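You operate a simulated robot arm through the tools that you are given. There is no shell and no other tool. Be economical: measure what you need, move in short steps, check, and stop when the job is done.

The job below is to be done with a simulated robot arm. You get a single attempt, and the scene is never put back.

## Task
Glue the blue module with one shot at 2 bar.
Fine: seat it in the blue slide; afterwards pressure off, cup back under the nozzle.

The check looks at the end state, three seconds after you hand in, the way a careful person would. Anything else that was tipped, shoved, dropped, spilled or broken makes it a failure.

## Robot
A 5-joint arm with a two-finger parallel gripper, fixed in place. Base frame: the origin is at the foot of the arm, x ahead of it, y to its left, z up. Units: m, rad, N and s.
With the tool pointing down near the work surface it reaches from about 0.26 to 0.68 m from the base axis. Its first joint turns from -1.152 to 1.152 rad. The tool tilts only in the upright plane through the base axis and itself; it spins freely about its own axis. Payload 2.9 kg.
The TCP is the grasp point between the finger pads, 0.03 m short of the fingertips. In the tool frame z runs along the fingers and y along their closing line. The gripper opens to 0.11 m. The fingers are 0.02 m wide and 0.01 m thick; the gripper's body (0.048 by 0.112 m) begins 0.055 m behind the TCP.
Orientation is told as [roll, pitch, yaw] about the base's x, y, z axes, in that order, counted from this pose: with the fingers straight down and closing along the base's y, the tool's x points along the base's -x, its y along +y and its z along -z.

## Interface
- The arm moves only by the tool send_rows. Its argument "increments" is a list of rows, each an object (a shift or turn left out is 0, a gripper value left out holds the last) with "jaw": the gripper command, from -1 (fully open) to 1 (shut), values between in proportion; "delta_pos": the shift along the base's x, y, z in m, a list of three; "turn": the turn, a rotation vector about the base's x, y, z in rad, a list of three. In form: [{"jaw": jaw, "delta_pos": [x, y, z], "turn": [ax, ay, az]}, ...]. A call has 1 to 10 rows; each row shifts and turns the commanded pose from where the row before left it. Each row takes 0.2 s and may step no farther than 0.05 m and 0.15 rad from the row before; otherwise, or with a gripper value out of range, the whole call is refused. Where a pose cannot be reached the arm comes as near as it can. A force on the tool above 90 N (or 10 N above the force at the start of the call, whichever is more), or a blocked arm, ends the call early, and 0.2 s more pass. The fingers move at their own pace (about 0.108 m/s each) and stop on an object; they squeeze with about 44 N. The grip force told is the motor's: it shows also when the fingers shut on nothing. Time passes only in rows, and 0.2 s behind the last, so rows that do not move let the fingers close. The reply holds the time, the measured pose of the TCP, the force on the tool along the base axes, the opening and the grip force, in the units named above and with some noise.
- Cameras (640 x 400 px; columns grow to the right, rows downward): "scene" is fixed at [-0.0034, -0.4303, 0.5905]; the picture's right is [0.96, -0.28, 0.00], its down [-0.16, -0.56, -0.81] and it looks along [0.22, 0.78, -0.59] (base axes); focal length 345 px, centre (320, 200). "wrist" rides on the gripper at [0.072, 0.017, -0.103] in the tool frame; the picture's right is [-0.23, 0.97, 0.00], its down [-0.76, -0.18, -0.62] and it looks along [-0.61, -0.14, 0.78] (tool axes); focal length 222 px, centre (320, 200). There is no depth. A picture from a camera that has moved, and an enlarged one, comes with that camera's place and axes in the base frame and with its lens. The place of the scene camera against the robot may be out by one fixed shift of up to 0.025 m in any direction.
- camera(camera): a new picture of that camera. It takes no simulated time.
- inspect(camera, box): a new picture of the part [left, top, right, bottom] of that camera's present view, enlarged. It takes no simulated time.
- job_done(): hands the job in; it is judged then, once.

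Go step by step. Nothing tells you positions but the pictures and the camera data: compare them with the known pose of the tool, close in by small moves and look again before you grip or let go. The budget is 120 turns and 84 pictures, counting those below and the enlarged ones. Unless the task says otherwise, let go and move clear before handing in, and close with one line.

The tools are called after "Request:" as name(argument=value, ...) on one line, values as JSON. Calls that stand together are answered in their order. send_rows: Moves the arm, as the interface text tells. Its arguments: {"type":"object","properties":{"increments":{"type":"array"}},"required":["increments"]} The other tools are called the same way: camera (camera) takes a picture; inspect (camera, box) takes an enlarged picture of a part of a camera's view; job_done () hands the job in.

At the start:

```text
clock: 0.0
ee_pos: [0.4077, 0.2088, 0.3348]
orientation: [0.001, 0.0, -0.001]
contact_force: [-0.3, -0.2, -0.8]
grip_width: 0.1102
grip_force: 0.2
```

scene: 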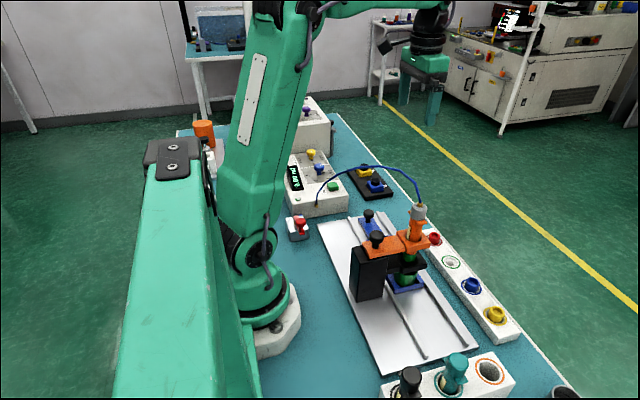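
wrist: 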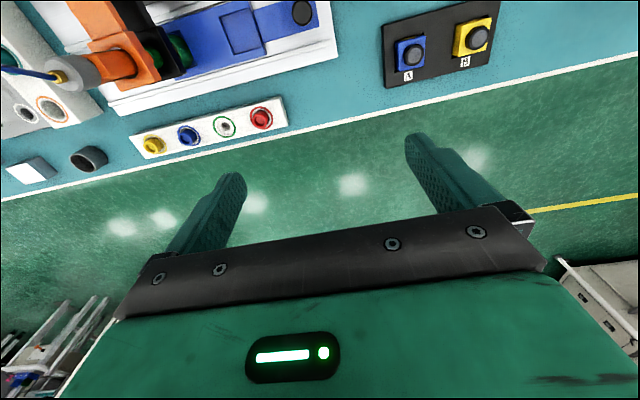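

I see a dispensing station with a nozzle, slide, cups, knobs and modules. I'll look closer before moving.

Request:
inspect(camera="scene", box=[310, 150, 530, 290])

Request:
inspect(camera="scene", box=[270, 90, 430, 250])

Request:
inspect(camera="scene", box=[320, 260, 600, 400])

Request:
inspect(camera="wrist", box=[0, 0, 340, 200])

```text
2.86 times, centred on (420, 220) of scene
camera zoom: at [-0.0034, -0.4303, 0.5905], right [0.96, -0.28, 0.0], down [-0.16, -0.56, -0.81], along [0.22, 0.78, -0.59], focal length 987 px, centre (34, 143)
```

zoom: 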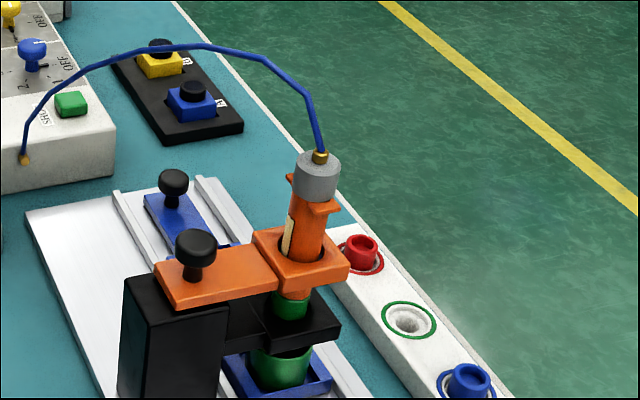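

```text
2.50 times, centred on (350, 170) of scene
camera zoom: at [-0.0034, -0.4303, 0.5905], right [0.96, -0.28, 0.0], down [-0.16, -0.56, -0.81], along [0.22, 0.78, -0.59], focal length 864 px, centre (245, 275)
```

zoom: 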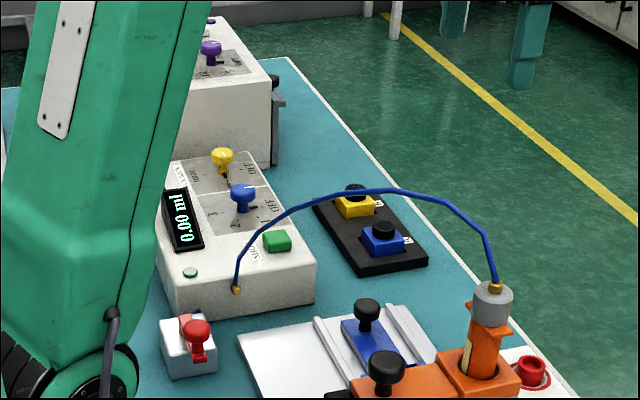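

```text
2.29 times, centred on (460, 330) of scene
camera zoom: at [-0.0034, -0.4303, 0.5905], right [0.96, -0.28, 0.0], down [-0.16, -0.56, -0.81], along [0.22, 0.78, -0.59], focal length 790 px, centre (0, -97)
```

zoom: 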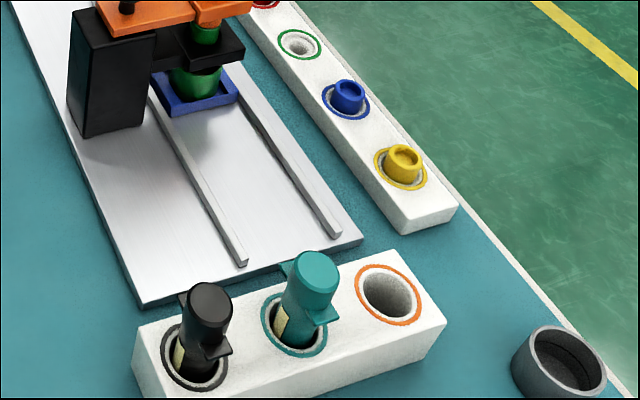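

```text
1.88 times, centred on (170, 100) of wrist
camera zoom: at [0.3377, 0.2258, 0.4381], right [0.23, 0.97, 0.0], down [0.76, -0.18, 0.62], along [0.61, -0.14, -0.78], focal length 418 px, centre (602, 388)
```

zoom: 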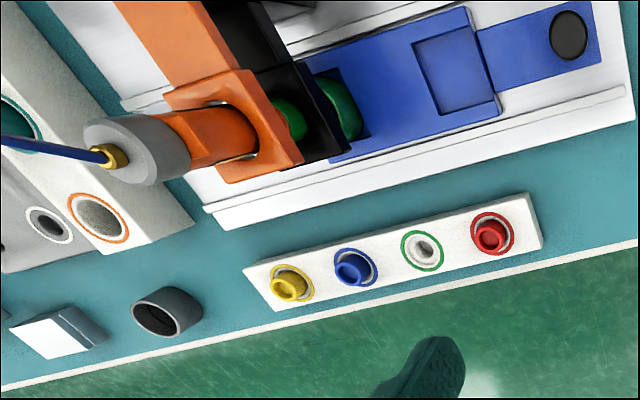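

I'll enlarge the controller and the pad to read the markings.

Request:
inspect(camera="scene", box=[280, 140, 360, 190])

Request:
inspect(camera="scene", box=[275, 90, 355, 140])

Request:
inspect(camera="scene", box=[340, 195, 450, 305])

Request:
inspect(camera="wrist", box=[370, 0, 530, 100])

```text
8.00 times, centred on (320, 165) of scene
camera zoom: at [-0.0034, -0.4303, 0.5905], right [0.96, -0.28, 0.0], down [-0.16, -0.56, -0.81], along [0.22, 0.78, -0.59], focal length 2764 px, centre (320, 480)
```

zoom: 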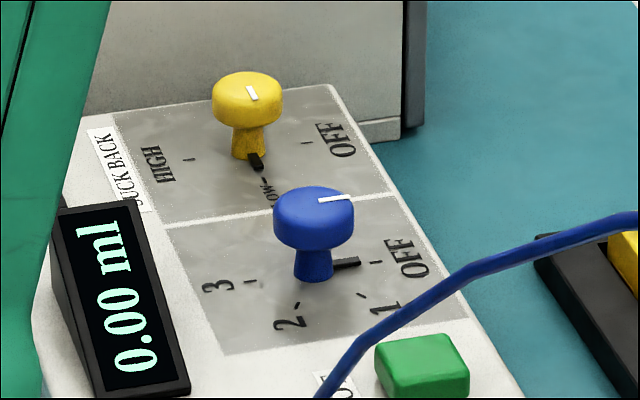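

```text
8.00 times, centred on (315, 115) of scene
camera zoom: at [-0.0034, -0.4303, 0.5905], right [0.96, -0.28, 0.0], down [-0.16, -0.56, -0.81], along [0.22, 0.78, -0.59], focal length 2764 px, centre (360, 880)
```

zoom: 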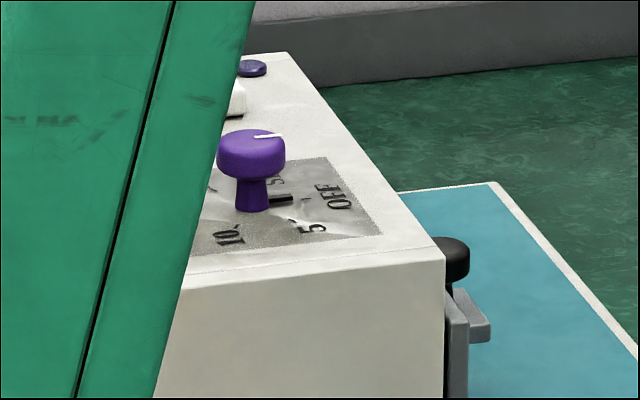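

```text
3.64 times, centred on (395, 250) of scene
camera zoom: at [-0.0034, -0.4303, 0.5905], right [0.96, -0.28, 0.0], down [-0.16, -0.56, -0.81], along [0.22, 0.78, -0.59], focal length 1256 px, centre (47, 18)
```

zoom: 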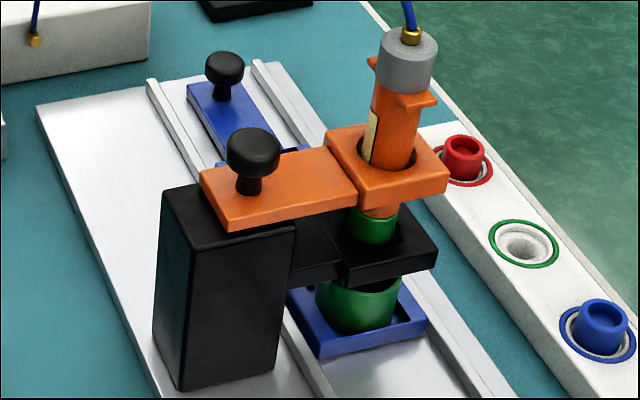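

```text
4.00 times, centred on (450, 50) of wrist
camera zoom: at [0.3377, 0.2258, 0.4381], right [0.23, 0.97, 0.0], down [0.76, -0.18, 0.62], along [0.61, -0.14, -0.78], focal length 888 px, centre (-200, 800)
```

zoom: 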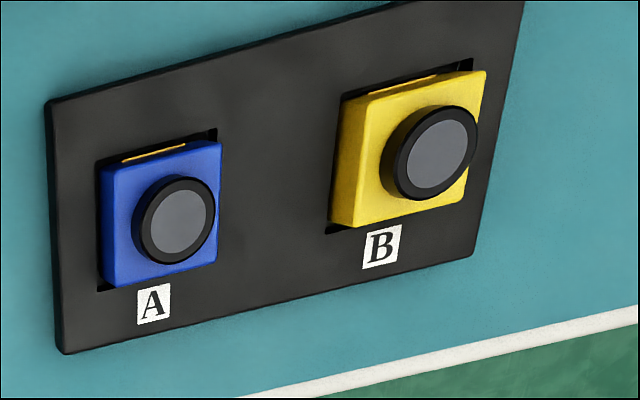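

I've read the labels: the blue knob is pressure (OFF, 1, 2, 3), the yellow is suck-back, the green button is SHOT, and blue module A sits on the black pad. I'll turn the wrist camera over the controller to measure it.

Request:
send_rows(increments=[{"delta_pos": [-0.013, -0.006, 0.003], "turn": [0, 0, 0.15]}, {"delta_pos": [-0.013, -0.006, 0.003], "turn": [0, 0, 0.15]}, {"delta_pos": [-0.013, -0.006, 0.003], "turn": [0, 0, 0.15]}, {"delta_pos": [-0.013, -0.006, 0.003], "turn": [0, 0, 0.15]}, {"delta_pos": [-0.013, -0.006, 0.003], "turn": [0, 0, 0.15]}, {"delta_pos": [-0.013, -0.006, 0.003], "turn": [0, 0, 0.15]}, {"delta_pos": [-0.013, -0.006, 0.003], "turn": [0, 0, 0.15]}, {"delta_pos": [-0.013, -0.006, 0.003], "turn": [0, 0, 0.15]}, {"delta_pos": [-0.013, -0.006, 0.003], "turn": [0, 0, 0.15]}, {"delta_pos": [-0.013, -0.006, 0.003], "turn": [0, 0, 0.15]}])

Request:
camera(camera="wrist")

```text
clock: 2.2
ee_pos: [0.2785, 0.1477, 0.3657]
orientation: [0.001, 0.0, 1.501]
contact_force: [0.0, -0.1, -0.5]
grip_width: 0.1099
grip_force: 0.1
```

```text
73 pictures are left
camera wrist: at [0.2576, 0.0777, 0.4687], right [-0.96, 0.29, 0.0], down [0.23, 0.75, 0.62], along [0.18, 0.6, -0.78], focal length 222 px, centre (320, 200)
```

wrist: 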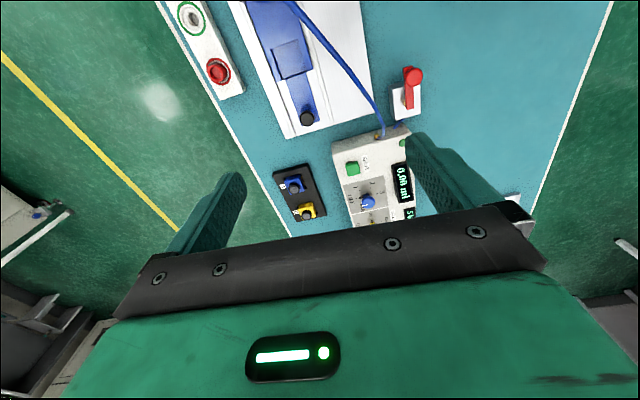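

The camera sees best straight beneath itself. I'll move it over the controller and look from closer.

Request:
send_rows(increments=[{"delta_pos": [0, 0.04, -0.01]}, {"delta_pos": [0, 0.04, -0.01]}, {"delta_pos": [0, 0.04, -0.02]}, {"delta_pos": [0, 0.04, -0.02]}, {"delta_pos": [0, 0.04, -0.02]}, {}])

Request:
camera(camera="wrist")

```text
clock: 3.6
ee_pos: [0.2777, 0.3498, 0.2864]
orientation: [0.0, 0.002, 1.5]
contact_force: [0.3, 0.6, -0.5]
grip_width: 0.1102
grip_force: 0.0
```

```text
72 pictures are left
camera wrist: at [0.2585, 0.2794, 0.3877], right [-0.95, 0.3, 0.0], down [0.23, 0.75, 0.62], along [0.19, 0.6, -0.78], focal length 222 px, centre (320, 200)
```

wrist: 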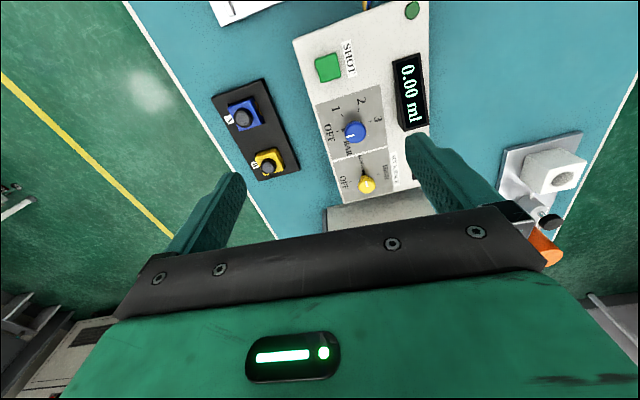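

Request:
inspect(camera="wrist", box=[280, 0, 440, 220])

Request:
inspect(camera="wrist", box=[310, 75, 410, 215])

```text
1.82 times, centred on (360, 110) of wrist
camera zoom: at [0.2585, 0.2794, 0.3877], right [-0.95, 0.3, 0.0], down [0.23, 0.75, 0.62], along [0.19, 0.6, -0.78], focal length 404 px, centre (247, 364)
```

zoom: 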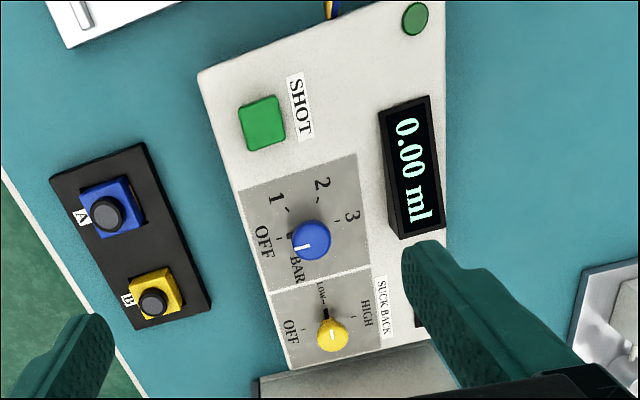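

```text
2.86 times, centred on (360, 145) of wrist
camera zoom: at [0.2585, 0.2794, 0.3877], right [-0.95, 0.3, 0.0], down [0.23, 0.75, 0.62], along [0.19, 0.6, -0.78], focal length 635 px, centre (206, 357)
```

zoom: 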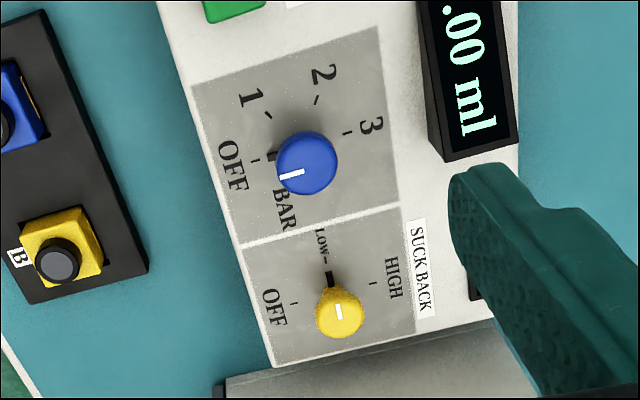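

The controller is clear: going from OFF to 2 is about 120° clockwise seen from above. Next I'll look at the slide from above.

Request:
send_rows(increments=[{"delta_pos": [0.01, -0.03, 0.02]}, {"delta_pos": [0.02, -0.04, 0.01]}, {"delta_pos": [0.02, -0.04, 0.0]}, {"delta_pos": [0.02, -0.04, 0.0]}, {"delta_pos": [0.01, -0.02, 0]}, {}])

Request:
camera(camera="wrist")

Request:
inspect(camera="wrist", box=[200, 0, 440, 200])

```text
clock: 5.0
ee_pos: [0.3582, 0.18, 0.3157]
orientation: [0.0, 0.001, 1.499]
contact_force: [0.1, -0.1, 1.0]
grip_width: 0.1099
grip_force: 0.0
```

```text
69 pictures are left
camera wrist: at [0.3382, 0.1086, 0.4181], right [-0.95, 0.3, 0.0], down [0.23, 0.75, 0.62], along [0.18, 0.6, -0.78], focal length 222 px, centre (320, 200)
```

wrist: 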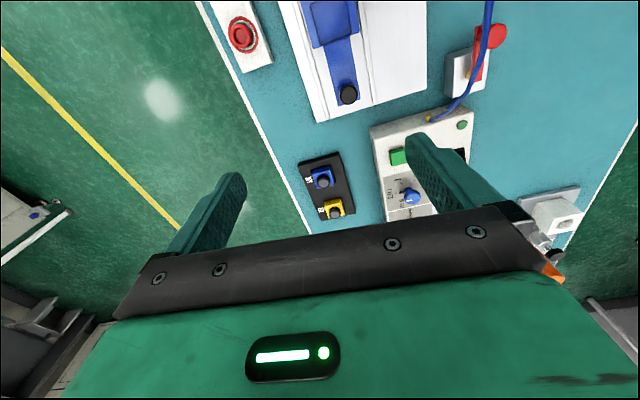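

```text
2.00 times, centred on (320, 100) of wrist
camera zoom: at [0.3382, 0.1086, 0.4181], right [-0.95, 0.3, 0.0], down [0.23, 0.75, 0.62], along [0.18, 0.6, -0.78], focal length 444 px, centre (320, 400)
```

zoom: 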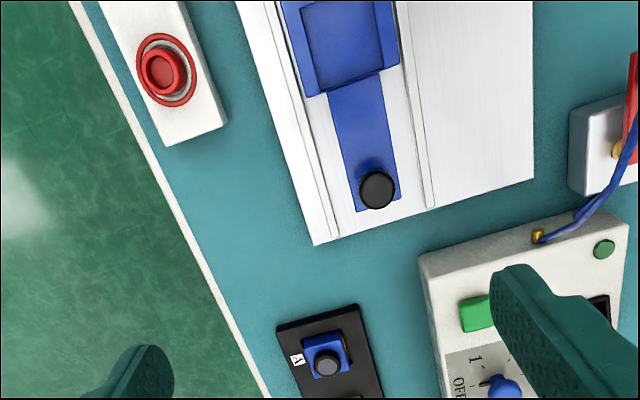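

Slide knob is near (0.32, 0.20) and the module near (0.40, 0.35). I'll look from directly above the module.

Request:
send_rows(increments=[{"delta_pos": [0.01, 0.05, 0.0]}, {"delta_pos": [0.01, 0.05, 0.0]}, {"delta_pos": [0.01, 0.04, -0.01]}, {"delta_pos": [0.01, 0.04, -0.03]}, {"delta_pos": [0.01, 0.04, -0.04]}, {"delta_pos": [0.01, 0.01, -0.03]}, {}])

Request:
camera(camera="wrist")

Request:
inspect(camera="wrist", box=[240, 0, 400, 100])

```text
refused: row 1 steps farther than a row can; nothing moved
```

```text
67 pictures are left
camera wrist: at [0.3382, 0.1086, 0.4181], right [-0.95, 0.3, 0.0], down [0.23, 0.75, 0.62], along [0.18, 0.6, -0.78], focal length 222 px, centre (320, 200)
```

wrist: 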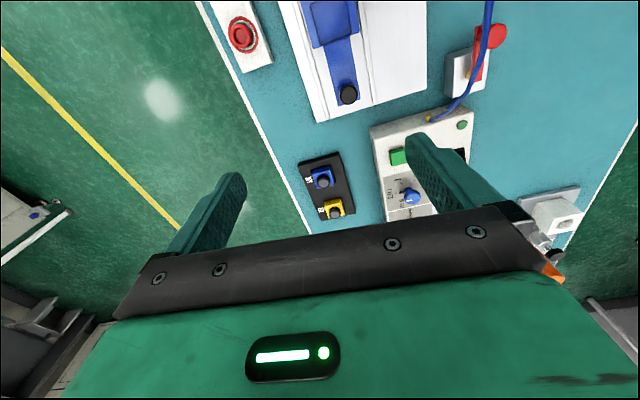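

```text
4.00 times, centred on (320, 50) of wrist
camera zoom: at [0.3382, 0.1086, 0.4181], right [-0.95, 0.3, 0.0], down [0.23, 0.75, 0.62], along [0.18, 0.6, -0.78], focal length 888 px, centre (320, 800)
```

zoom: 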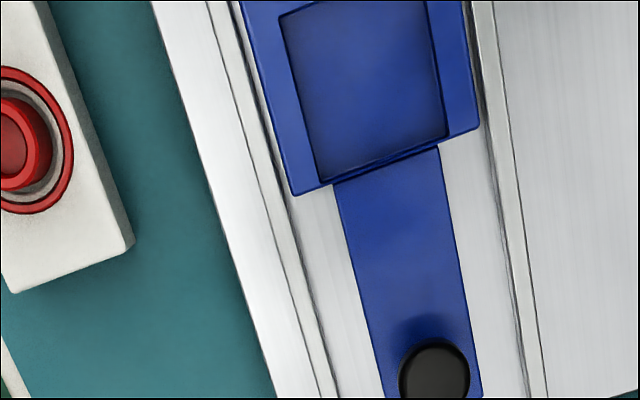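

The seat is axis-aligned, about 0.046 m square, centred near (0.321, 0.110). I'll resend the move in shorter rows.

Request:
send_rows(increments=[{"delta_pos": [0.01, 0.04, 0.0]}, {"delta_pos": [0.01, 0.04, 0.0]}, {"delta_pos": [0.01, 0.04, -0.01]}, {"delta_pos": [0.01, 0.04, -0.02]}, {"delta_pos": [0.01, 0.04, -0.02]}, {"delta_pos": [0.01, 0.03, -0.03]}, {"delta_pos": [0, 0, -0.03]}, {}])

Request:
inspect(camera="wrist", box=[240, 0, 440, 125])

```text
clock: 6.8
ee_pos: [0.4162, 0.409, 0.2048]
orientation: [0.001, 0.0, 1.5]
contact_force: [-1.5, -0.8, 1.0]
grip_width: 0.1099
grip_force: 0.0
```

```text
3.20 times, centred on (340, 62) of wrist
camera zoom: at [0.3962, 0.3386, 0.3072], right [-0.95, 0.3, 0.0], down [0.23, 0.75, 0.62], along [0.19, 0.6, -0.78], focal length 711 px, centre (256, 640)
```

zoom: 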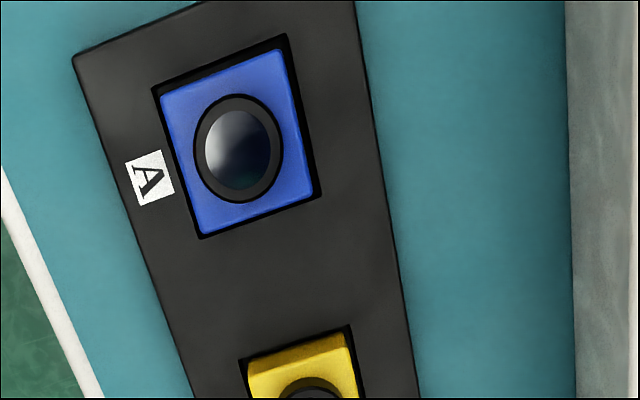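

Module A is axis-aligned, about 0.0385 m square, centred near (0.406, 0.356). I need heights, so I'll use enlarged scene views.

Request:
inspect(camera="scene", box=[346, 160, 402, 195])

Request:
inspect(camera="scene", box=[376, 225, 456, 300])

Request:
inspect(camera="scene", box=[340, 200, 420, 250])

```text
11.43 times, centred on (374, 178) of scene
camera zoom: at [-0.0034, -0.4303, 0.5905], right [0.96, -0.28, 0.0], down [-0.16, -0.56, -0.81], along [0.22, 0.78, -0.59], focal length 3948 px, centre (-297, 457)
```

zoom: 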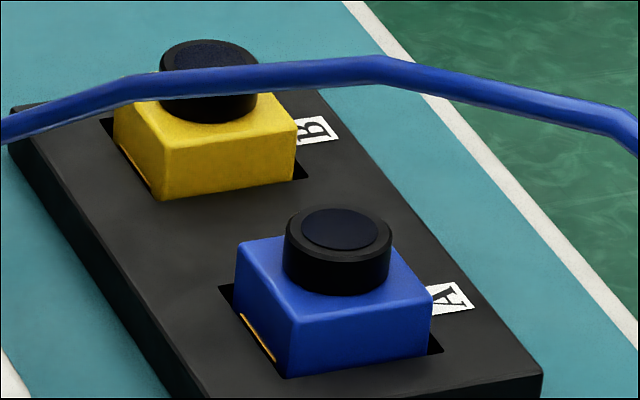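

```text
5.33 times, centred on (416, 262) of scene
camera zoom: at [-0.0034, -0.4303, 0.5905], right [0.96, -0.28, 0.0], down [-0.16, -0.56, -0.81], along [0.22, 0.78, -0.59], focal length 1842 px, centre (-192, -133)
```

zoom: 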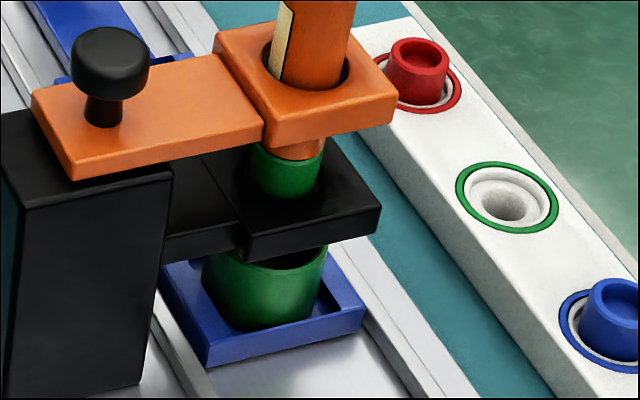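

```text
8.00 times, centred on (380, 225) of scene
camera zoom: at [-0.0034, -0.4303, 0.5905], right [0.96, -0.28, 0.0], down [-0.16, -0.56, -0.81], along [0.22, 0.78, -0.59], focal length 2764 px, centre (-160, 0)
```

zoom: 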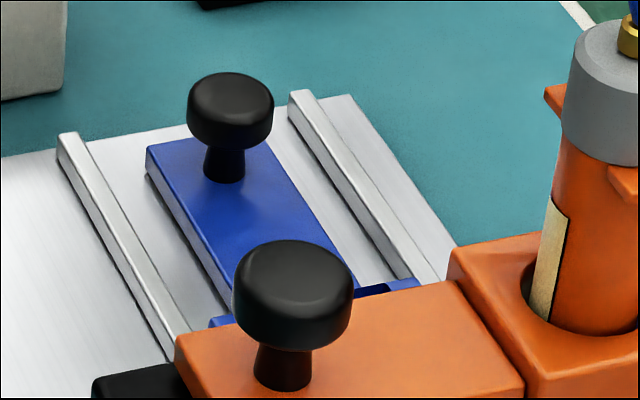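

Block A stands about 0.017 m above the pad, with its top at z ≈ 0.037. I'll square the tool so it closes along x, go above the module and check alignment.

Request:
send_rows(increments=[{"delta_pos": [-0.005, -0.027, -0.02], "turn": [0, 0, 0.0708]}, {"delta_pos": [-0.0055, -0.026, -0.02]}, {"delta_pos": [0, 0, -0.04]}, {"delta_pos": [0, 0, -0.02]}, {}])

Request:
camera(camera="wrist")

```text
clock: 8.0
ee_pos: [0.4077, 0.3563, 0.1027]
orientation: [0.002, 0.0, 1.57]
contact_force: [0.7, 0.3, 0.5]
grip_width: 0.1099
grip_force: 0.1
```

```text
61 pictures are left
camera wrist: at [0.3921, 0.2835, 0.2063], right [-0.97, 0.23, 0.0], down [0.18, 0.76, 0.62], along [0.14, 0.61, -0.78], focal length 222 px, centre (320, 200)
```

wrist: 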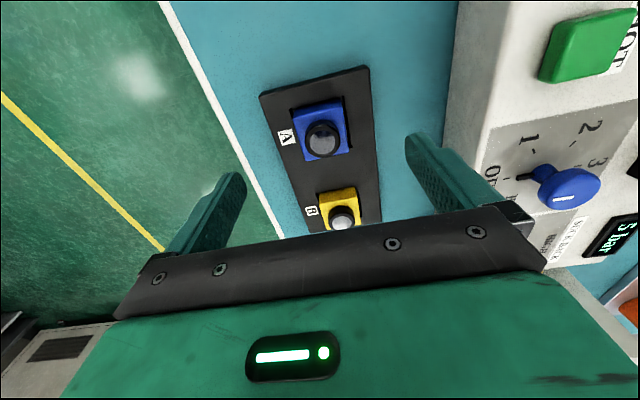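

Request:
inspect(camera="wrist", box=[256, 60, 384, 140])

Request:
inspect(camera="wrist", box=[256, 120, 384, 200])

```text
5.00 times, centred on (320, 100) of wrist
camera zoom: at [0.3921, 0.2835, 0.2063], right [-0.97, 0.23, 0.0], down [0.18, 0.76, 0.62], along [0.14, 0.61, -0.78], focal length 1111 px, centre (320, 700)
```

zoom: 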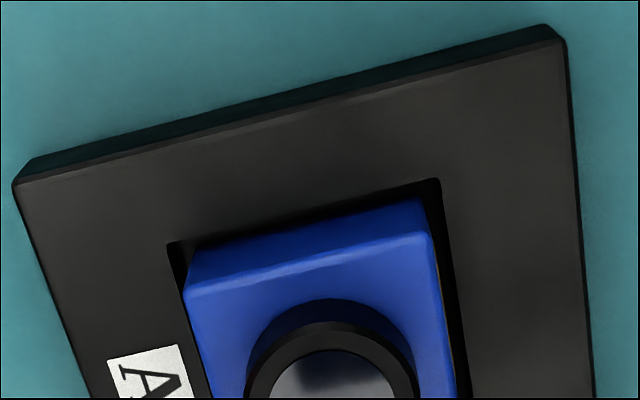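

```text
5.00 times, centred on (320, 160) of wrist
camera zoom: at [0.3921, 0.2835, 0.2063], right [-0.97, 0.23, 0.0], down [0.18, 0.76, 0.62], along [0.14, 0.61, -0.78], focal length 1111 px, centre (320, 400)
```

zoom: 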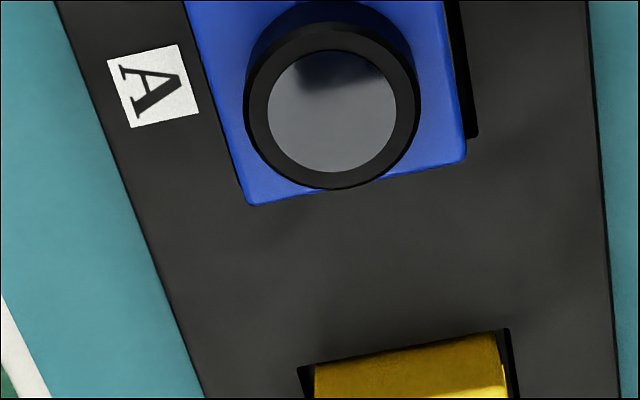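

Refined by triangulating: block A centre is (0.4065, 0.357), its top at z ≈ 0.026, lens top at ≈ 0.039. Descend with the fingertips staying above the pad, then close.

Request:
send_rows(increments=[{"delta_pos": [-0.001, 0.0007, -0.025]}, {"delta_pos": [0, 0, -0.02]}, {"delta_pos": [0, 0, -0.01]}, {}])

Request:
camera(camera="wrist")

Request:
inspect(camera="scene", box=[330, 130, 442, 200])

```text
clock: 9.0
ee_pos: [0.4073, 0.3577, 0.051]
orientation: [0.001, 0.0, 1.57]
contact_force: [0.4, 0.2, -0.1]
grip_width: 0.1101
grip_force: 0.0
```

```text
58 pictures are left
camera wrist: at [0.3919, 0.2842, 0.1532], right [-0.97, 0.23, 0.0], down [0.18, 0.76, 0.62], along [0.14, 0.61, -0.78], focal length 222 px, centre (320, 200)
```

wrist: 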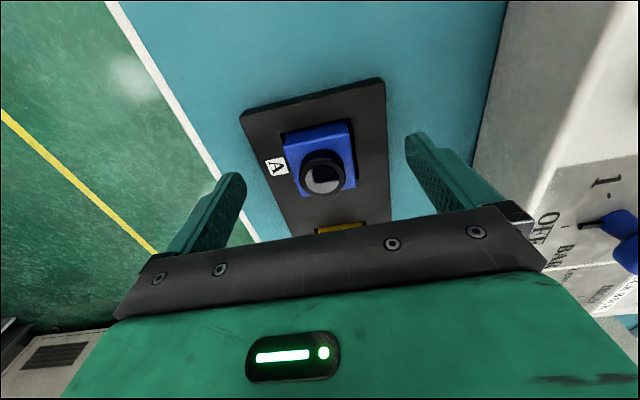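

```text
5.71 times, centred on (386, 165) of scene
camera zoom: at [-0.0034, -0.4303, 0.5905], right [0.96, -0.28, 0.0], down [-0.16, -0.56, -0.81], along [0.22, 0.78, -0.59], focal length 1974 px, centre (-57, 400)
```

zoom: 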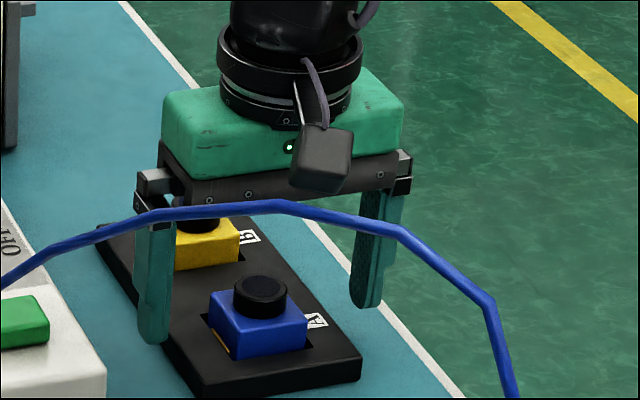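

Alignment looks good. Down 5 mm and close.

Request:
send_rows(increments=[{"delta_pos": [-0.0006, -0.0005, -0.005]}, {"jaw": 0.0}, {"jaw": 0.3}, {"jaw": 0.6}, {"jaw": 1}, {"jaw": 1}, {"jaw": 1}])

Request:
camera(camera="wrist")

```text
clock: 10.6
ee_pos: [0.4051, 0.3556, 0.0456]
orientation: [0.002, 0.002, 1.57]
contact_force: [-25.1, 4.8, 6.9]
grip_width: 0.0896
grip_force: 45.2
```

```text
56 pictures are left
camera wrist: at [0.3904, 0.2839, 0.1477], right [-0.97, 0.23, 0.0], down [0.18, 0.76, 0.62], along [0.14, 0.61, -0.78], focal length 222 px, centre (320, 200)
```

wrist: 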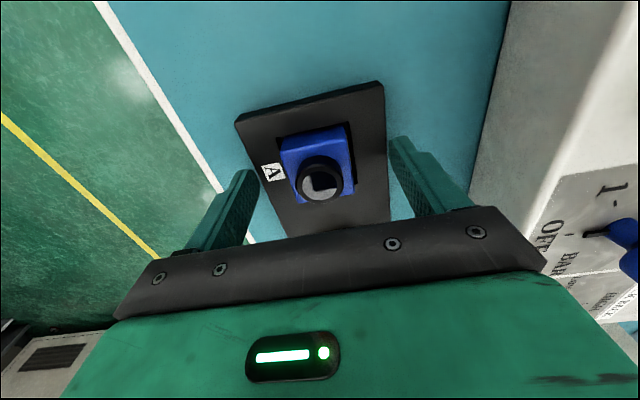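

The fingers have closed on the pad's sides (width 0.0896), so the pad is taller than I estimated. Opening again and rising.

Request:
send_rows(increments=[{"jaw": -1}, {"jaw": -1}, {"jaw": -1}, {"delta_pos": [0, 0, 0.012]}, {}])

Request:
inspect(camera="wrist", box=[220, 60, 420, 240])

Request:
inspect(camera="scene", box=[330, 150, 410, 200])

```text
clock: 11.8
ee_pos: [0.4057, 0.3565, 0.0578]
orientation: [0.001, 0.0, 1.569]
contact_force: [0.0, -0.4, 0.2]
grip_width: 0.1101
grip_force: 0.1
```

```text
2.22 times, centred on (320, 150) of wrist
camera zoom: at [0.3907, 0.2841, 0.1604], right [-0.97, 0.23, 0.0], down [0.18, 0.76, 0.62], along [0.14, 0.61, -0.78], focal length 494 px, centre (320, 311)
```

zoom: 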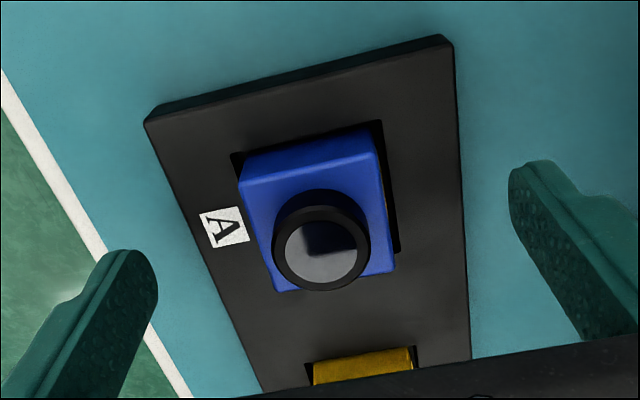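

```text
8.00 times, centred on (370, 175) of scene
camera zoom: at [-0.0034, -0.4303, 0.5905], right [0.96, -0.28, 0.0], down [-0.16, -0.56, -0.81], along [0.22, 0.78, -0.59], focal length 2764 px, centre (-80, 400)
```

zoom: 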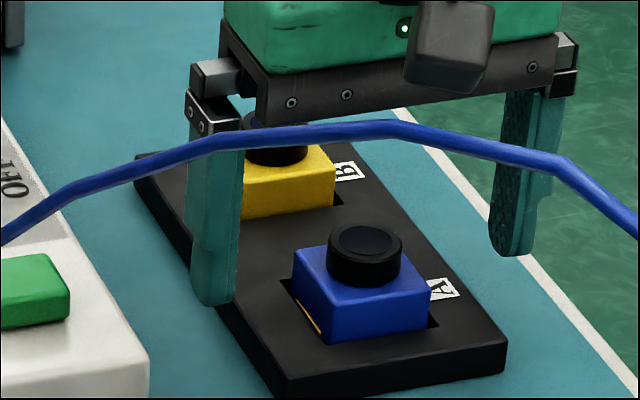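

The pad doesn't look moved. Its top is about z ≈ 0.017, so I'll grip with the tips at about 0.0215.

Request:
send_rows(increments=[{"delta_pos": [0.0005, -0.0002, -0.006]}, {}, {"jaw": 0.0}, {"jaw": 0.2}, {"jaw": 0.4}, {"jaw": 0.6}, {"jaw": 0.8}])

Request:
camera(camera="wrist")

```text
clock: 13.4
ee_pos: [0.4063, 0.356, 0.0511]
orientation: [0.001, 0.001, 1.57]
contact_force: [-0.4, 0.0, 0.5]
grip_width: 0.0389
grip_force: 44.2
```

```text
53 pictures are left
camera wrist: at [0.3914, 0.2836, 0.1545], right [-0.97, 0.23, 0.0], down [0.18, 0.76, 0.62], along [0.14, 0.61, -0.78], focal length 222 px, centre (320, 200)
```

wrist: 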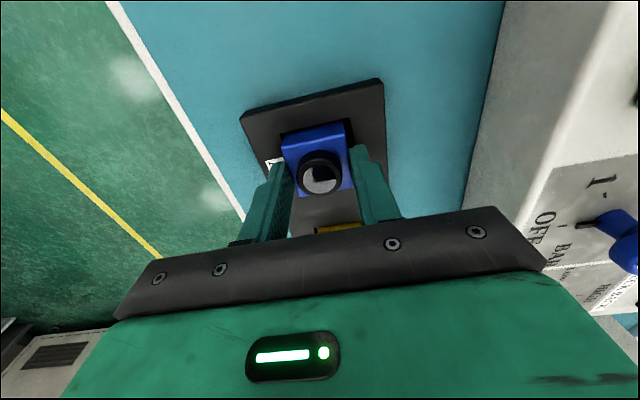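

The module is gripped (0.0389 m wide). Lifting straight up and checking.

Request:
send_rows(increments=[{"jaw": 1, "delta_pos": [0, 0, 0.01]}, {"delta_pos": [0, 0, 0.02]}, {"delta_pos": [0, 0, 0.04]}, {"delta_pos": [0, 0, 0.04]}, {"delta_pos": [0, 0, 0.04]}, {"delta_pos": [0, 0, 0.03]}, {}])

Request:
camera(camera="wrist")

Request:
inspect(camera="scene", box=[310, 50, 470, 250])

```text
clock: 15.0
ee_pos: [0.4057, 0.3579, 0.2327]
orientation: [0.0, 0.001, 1.57]
contact_force: [0.1, -0.2, -0.9]
grip_width: 0.039
grip_force: 43.7
```

```text
52 pictures are left
camera wrist: at [0.3912, 0.2855, 0.3353], right [-0.97, 0.23, 0.0], down [0.18, 0.76, 0.62], along [0.14, 0.61, -0.78], focal length 222 px, centre (320, 200)
```

wrist: 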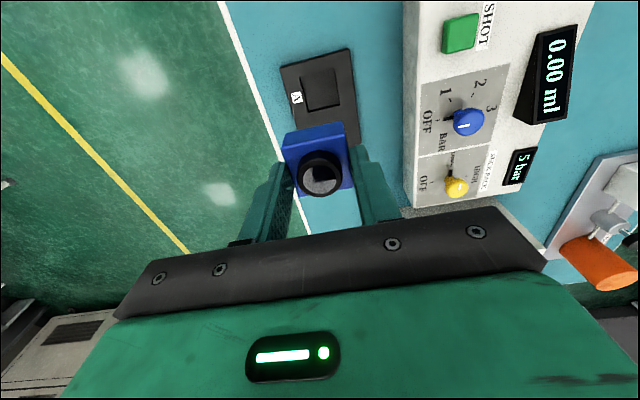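

```text
2.00 times, centred on (390, 150) of scene
camera zoom: at [-0.0034, -0.4303, 0.5905], right [0.96, -0.28, 0.0], down [-0.16, -0.56, -0.81], along [0.22, 0.78, -0.59], focal length 691 px, centre (180, 300)
```

zoom: 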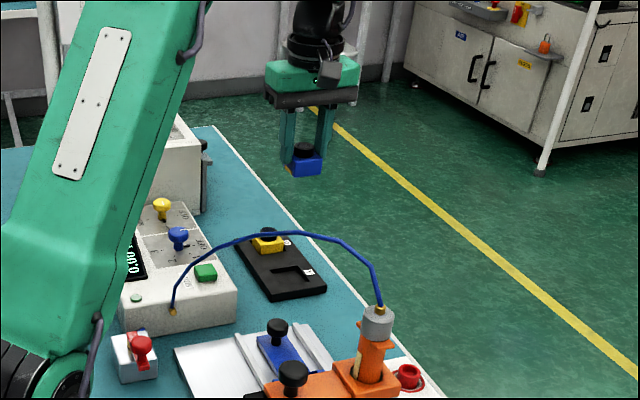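

The module is held. At the seat, this wrist angle would put the camera into the syringe holder and the gripper body near the hose. I'll put the module back in its recess and regrip with the tool turned 90° (camera on the +x side), so its orientation is kept.

Request:
send_rows(increments=[{"delta_pos": [0, 0, -0.04]}, {"delta_pos": [0, 0, -0.04]}, {"delta_pos": [0, 0, -0.04]}, {"delta_pos": [0, 0, -0.03]}, {"delta_pos": [0, 0, -0.015]}, {"delta_pos": [0, 0, -0.01]}, {}])

Request:
inspect(camera="wrist", box=[220, 60, 420, 240])

```text
clock: 16.6
ee_pos: [0.4089, 0.3573, 0.0593]
orientation: [-0.004, -0.001, 1.569]
contact_force: [-6.3, -3.8, 22.4]
grip_width: 0.0389
grip_force: 44.0
```

```text
2.22 times, centred on (320, 150) of wrist
camera zoom: at [0.3936, 0.2846, 0.1618], right [-0.97, 0.23, 0.0], down [0.18, 0.76, 0.63], along [0.14, 0.61, -0.78], focal length 494 px, centre (320, 311)
```

zoom: 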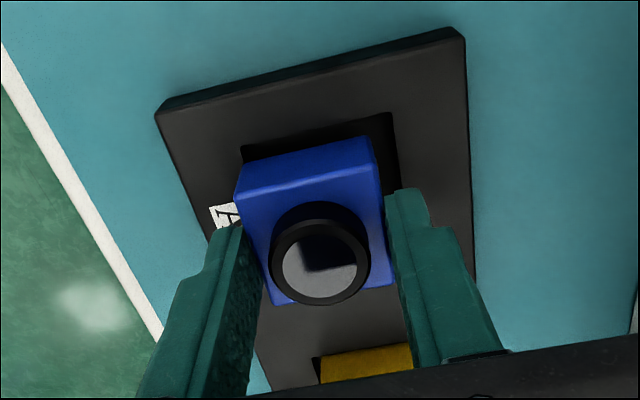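

It caught the recess edge because it was off by about 2.5 mm in x. Rising a little, correcting and lowering again.

Request:
send_rows(increments=[{"delta_pos": [0, 0, 0.014]}, {"delta_pos": [0, 0, 0]}, {}])

```text
clock: 17.4
ee_pos: [0.4079, 0.3553, 0.0708]
orientation: [0.0, 0.001, 1.568]
contact_force: [0.0, -0.1, -0.4]
grip_width: 0.039
grip_force: 43.4
```

Request:
send_rows(increments=[{"delta_pos": [-0.0014, 0.0005, -0.006]}, {"delta_pos": [0, 0, -0.004]}, {"delta_pos": [0, 0, -0.004]}, {"delta_pos": [0, 0, -0.004]}, {}])

Request:
inspect(camera="wrist", box=[220, 60, 420, 240])

```text
clock: 18.6
ee_pos: [0.4054, 0.3552, 0.0514]
orientation: [-0.001, 0.001, 1.57]
contact_force: [0.7, 0.4, -0.5]
grip_width: 0.0388
grip_force: 43.9
```

```text
2.22 times, centred on (320, 150) of wrist
camera zoom: at [0.3905, 0.2833, 0.1549], right [-0.97, 0.23, 0.0], down [0.18, 0.76, 0.62], along [0.14, 0.61, -0.78], focal length 494 px, centre (320, 311)
```

zoom: 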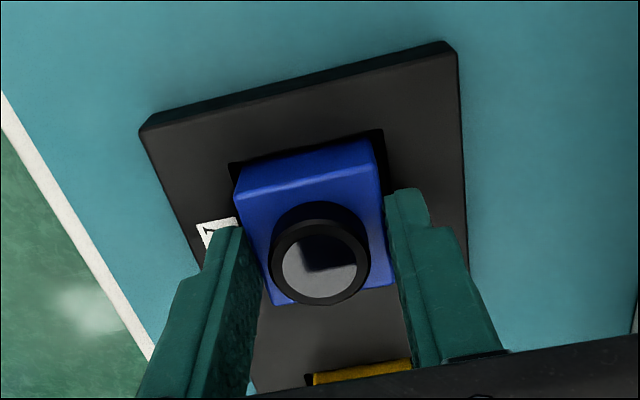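

Module is back in its recess. Release, rise, and turn another 90°.

Request:
send_rows(increments=[{"jaw": 0.2}, {"jaw": -0.1}, {"delta_pos": [0, 0, 0.03]}, {"delta_pos": [0, 0, 0.04]}, {"turn": [0, 0, 0.15]}, {"turn": [0, 0, 0.15]}, {"turn": [0, 0, 0.15]}, {"turn": [0, 0, 0.15]}, {"turn": [0, 0, 0.15]}, {"turn": [0, 0, 0.15]}])

Request:
send_rows(increments=[{"turn": [0, 0, 0.15]}, {"turn": [0, 0, 0.15]}, {"turn": [0, 0, 0.15]}, {"turn": [0, 0, 0.15]}, {"turn": [0, 0, 0.0716]}, {}])

Request:
camera(camera="wrist")

```text
clock: 20.8
ee_pos: [0.4053, 0.3575, 0.1228]
orientation: [-0.001, 0.001, 2.472]
contact_force: [0.1, 0.7, -0.3]
grip_width: 0.0605
grip_force: 0.0
```

```text
clock: 22.2
ee_pos: [0.4039, 0.3561, 0.1221]
orientation: [0.0, -0.001, -3.141]
contact_force: [0.1, -0.6, 0.6]
grip_width: 0.0603
grip_force: 0.1
```

```text
48 pictures are left
camera wrist: at [0.4795, 0.3397, 0.2252], right [-0.23, -0.97, 0.0], down [-0.76, 0.18, 0.62], along [-0.61, 0.14, -0.78], focal length 222 px, centre (320, 200)
```

wrist: 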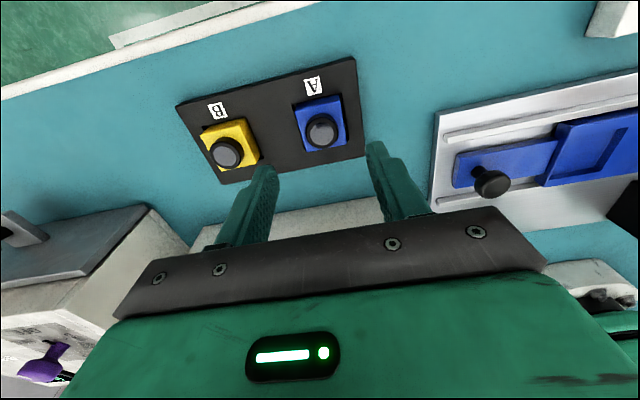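

Descending to grip along y.

Request:
send_rows(increments=[{"delta_pos": [0.0005, -0.0005, -0.04]}, {"delta_pos": [0, 0, -0.02]}, {"delta_pos": [0, 0, -0.0105]}, {}, {}])

Request:
camera(camera="wrist")

```text
clock: 23.4
ee_pos: [0.4056, 0.355, 0.0516]
orientation: [0.0, 0.0, 3.139]
contact_force: [0.3, -0.1, 0.7]
grip_width: 0.0603
grip_force: 0.1
```

```text
47 pictures are left
camera wrist: at [0.4798, 0.3384, 0.1543], right [-0.23, -0.97, 0.0], down [-0.76, 0.18, 0.62], along [-0.61, 0.14, -0.78], focal length 222 px, centre (320, 200)
```

wrist: 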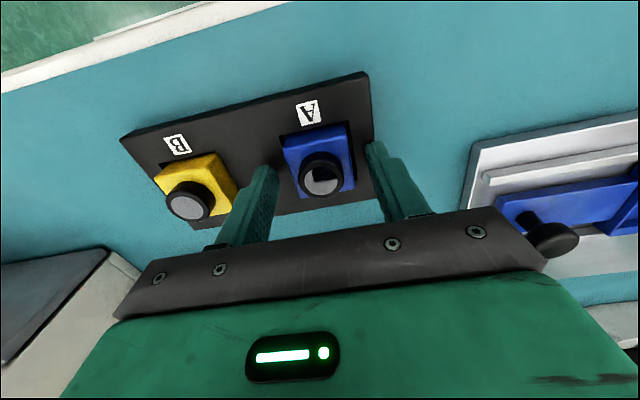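

Fingers straddle the blue module and clear the yellow one. Close, then lift.

Request:
send_rows(increments=[{"jaw": 0.3}, {"jaw": 0.6}, {"jaw": 1}, {"jaw": 1}, {"delta_pos": [0, 0, 0.01]}, {"delta_pos": [0, 0, 0.03]}, {"delta_pos": [0, 0, 0.04]}, {"delta_pos": [0, 0, 0.02]}, {}])

Request:
camera(camera="wrist")

```text
clock: 25.4
ee_pos: [0.4077, 0.3576, 0.15]
orientation: [0.0, -0.001, 3.14]
contact_force: [0.2, -0.3, -0.6]
grip_width: 0.0387
grip_force: 43.9
```

```text
46 pictures are left
camera wrist: at [0.4819, 0.34, 0.2534], right [-0.23, -0.97, 0.0], down [-0.76, 0.18, 0.62], along [-0.61, 0.14, -0.78], focal length 222 px, centre (320, 200)
```

wrist: 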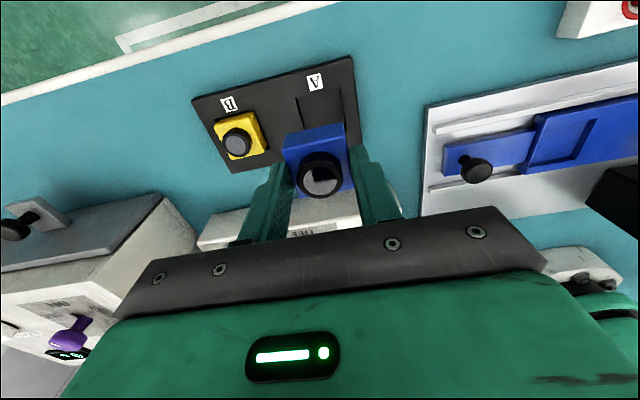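

Held square. Moving at height toward the seat near (0.321, 0.11), stopping to look before lowering.

Request:
send_rows(increments=[{"delta_pos": [-0.014, -0.04, 0]}, {"delta_pos": [-0.014, -0.04, 0]}, {"delta_pos": [-0.014, -0.04, 0]}, {"delta_pos": [-0.014, -0.04, 0]}, {"delta_pos": [-0.014, -0.04, 0]}, {"delta_pos": [-0.015, -0.045, 0]}, {}])

Request:
camera(camera="wrist")

Request:
camera(camera="scene")

```text
clock: 27.0
ee_pos: [0.3206, 0.112, 0.1526]
orientation: [0.0, 0.0, 3.14]
contact_force: [-0.3, -0.6, -0.9]
grip_width: 0.0389
grip_force: 44.4
```

```text
45 pictures are left
camera wrist: at [0.3949, 0.0951, 0.2544], right [-0.23, -0.97, 0.0], down [-0.76, 0.18, 0.62], along [-0.61, 0.14, -0.78], focal length 222 px, centre (320, 200)
```

wrist: 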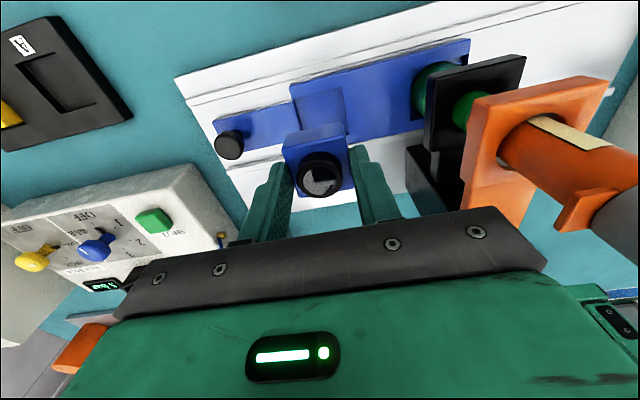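

```text
44 pictures are left
```

scene: 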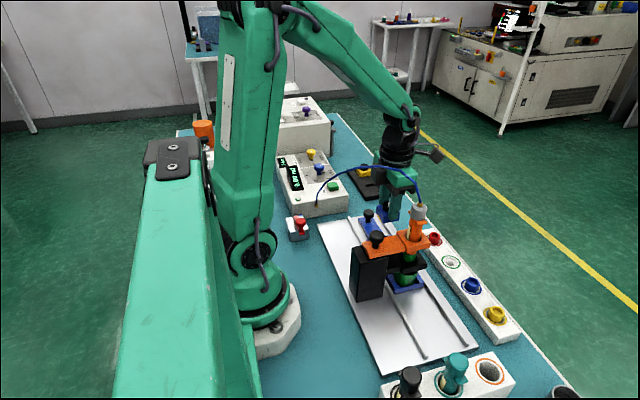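

Request:
inspect(camera="wrist", box=[210, 40, 450, 190])

Request:
inspect(camera="scene", box=[340, 150, 460, 250])

```text
2.67 times, centred on (330, 115) of wrist
camera zoom: at [0.3949, 0.0951, 0.2544], right [-0.23, -0.97, 0.0], down [-0.76, 0.18, 0.62], along [-0.61, 0.14, -0.78], focal length 592 px, centre (293, 427)
```

zoom: 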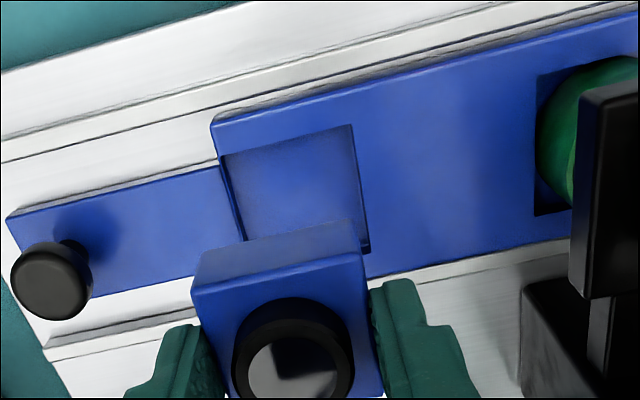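

```text
4.00 times, centred on (400, 200) of scene
camera zoom: at [-0.0034, -0.4303, 0.5905], right [0.96, -0.28, 0.0], down [-0.16, -0.56, -0.81], along [0.22, 0.78, -0.59], focal length 1382 px, centre (0, 200)
```

zoom: 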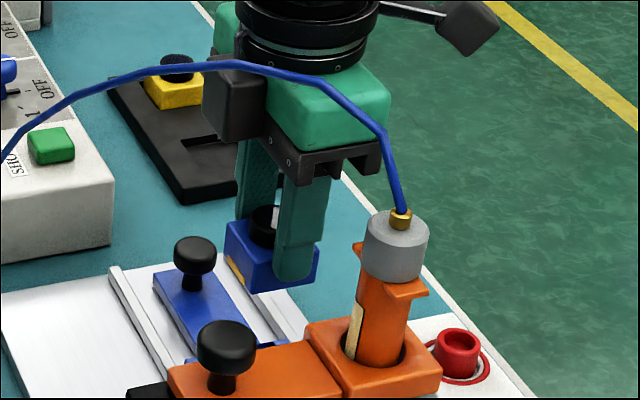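

The pocket is about 0.049 m, centred near (0.320, 0.1095), with its frame top at z ≈ 0.018. Lowering partway and checking.

Request:
send_rows(increments=[{"delta_pos": [-0.0005, -0.002, -0.03]}, {"delta_pos": [0, 0, -0.03]}, {"delta_pos": [0, 0, -0.02]}, {}, {}])

Request:
inspect(camera="wrist", box=[210, 60, 450, 210])

Request:
inspect(camera="scene", box=[340, 170, 460, 270])

```text
clock: 28.2
ee_pos: [0.3194, 0.1107, 0.0696]
orientation: [0.001, -0.002, 3.138]
contact_force: [0.1, -0.5, -1.4]
grip_width: 0.0388
grip_force: 44.0
```

```text
2.67 times, centred on (330, 135) of wrist
camera zoom: at [0.3937, 0.0928, 0.1729], right [-0.23, -0.97, 0.0], down [-0.76, 0.18, 0.62], along [-0.61, 0.14, -0.78], focal length 592 px, centre (293, 373)
```

zoom: 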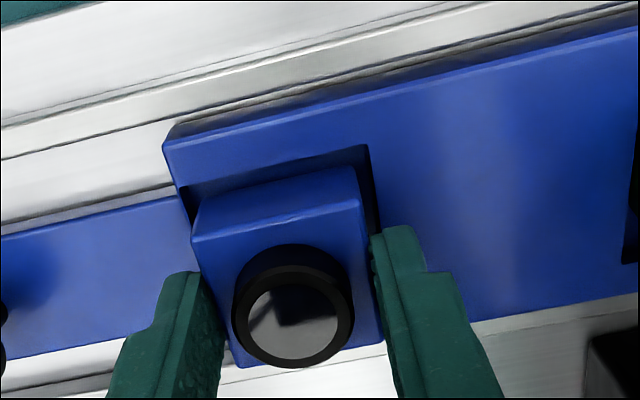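

```text
4.00 times, centred on (400, 220) of scene
camera zoom: at [-0.0034, -0.4303, 0.5905], right [0.96, -0.28, 0.0], down [-0.16, -0.56, -0.81], along [0.22, 0.78, -0.59], focal length 1382 px, centre (0, 120)
```

zoom: 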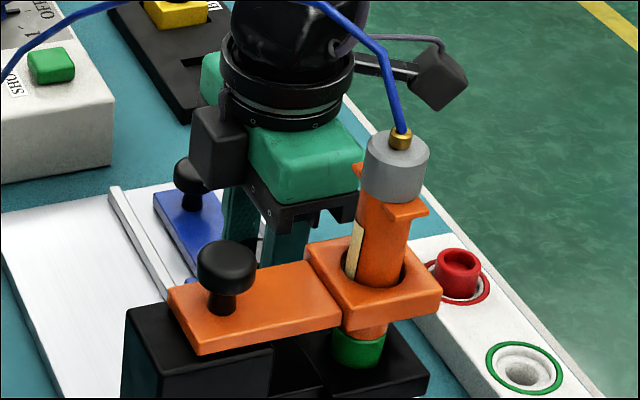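

Aligned inside the pocket outline. Lowering onto the floor.

Request:
send_rows(increments=[{"delta_pos": [0, -0.0005, -0.005]}, {"delta_pos": [0, 0, -0.004]}, {"delta_pos": [0, 0, -0.003]}, {}])

Request:
inspect(camera="wrist", box=[210, 60, 450, 210])

```text
clock: 29.2
ee_pos: [0.3198, 0.1094, 0.0601]
orientation: [-0.002, 0.004, 3.14]
contact_force: [-4.1, -7.3, 35.9]
grip_width: 0.0388
grip_force: 44.0
```

```text
2.67 times, centred on (330, 135) of wrist
camera zoom: at [0.3948, 0.0919, 0.1631], right [-0.23, -0.97, 0.0], down [-0.76, 0.18, 0.62], along [-0.6, 0.14, -0.78], focal length 592 px, centre (293, 373)
```

zoom: 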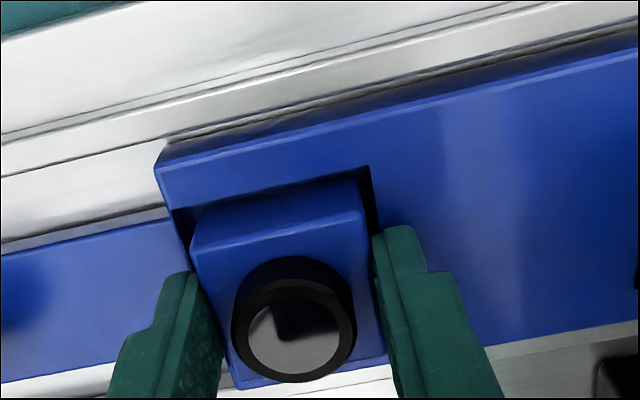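

Request:
inspect(camera="wrist", box=[265, 115, 361, 175])

```text
6.67 times, centred on (313, 145) of wrist
camera zoom: at [0.3948, 0.0919, 0.1631], right [-0.23, -0.97, 0.0], down [-0.76, 0.18, 0.62], along [-0.6, 0.14, -0.78], focal length 1481 px, centre (367, 567)
```

zoom: 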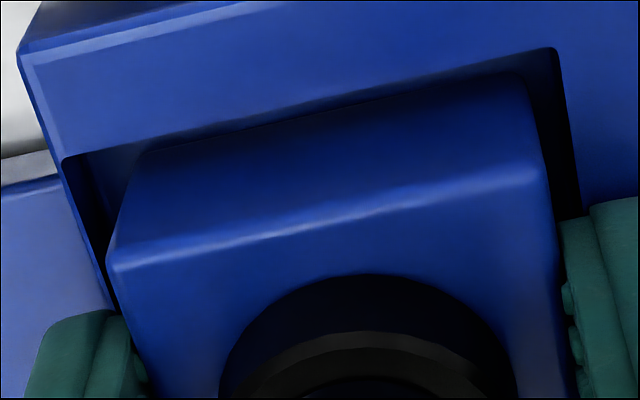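

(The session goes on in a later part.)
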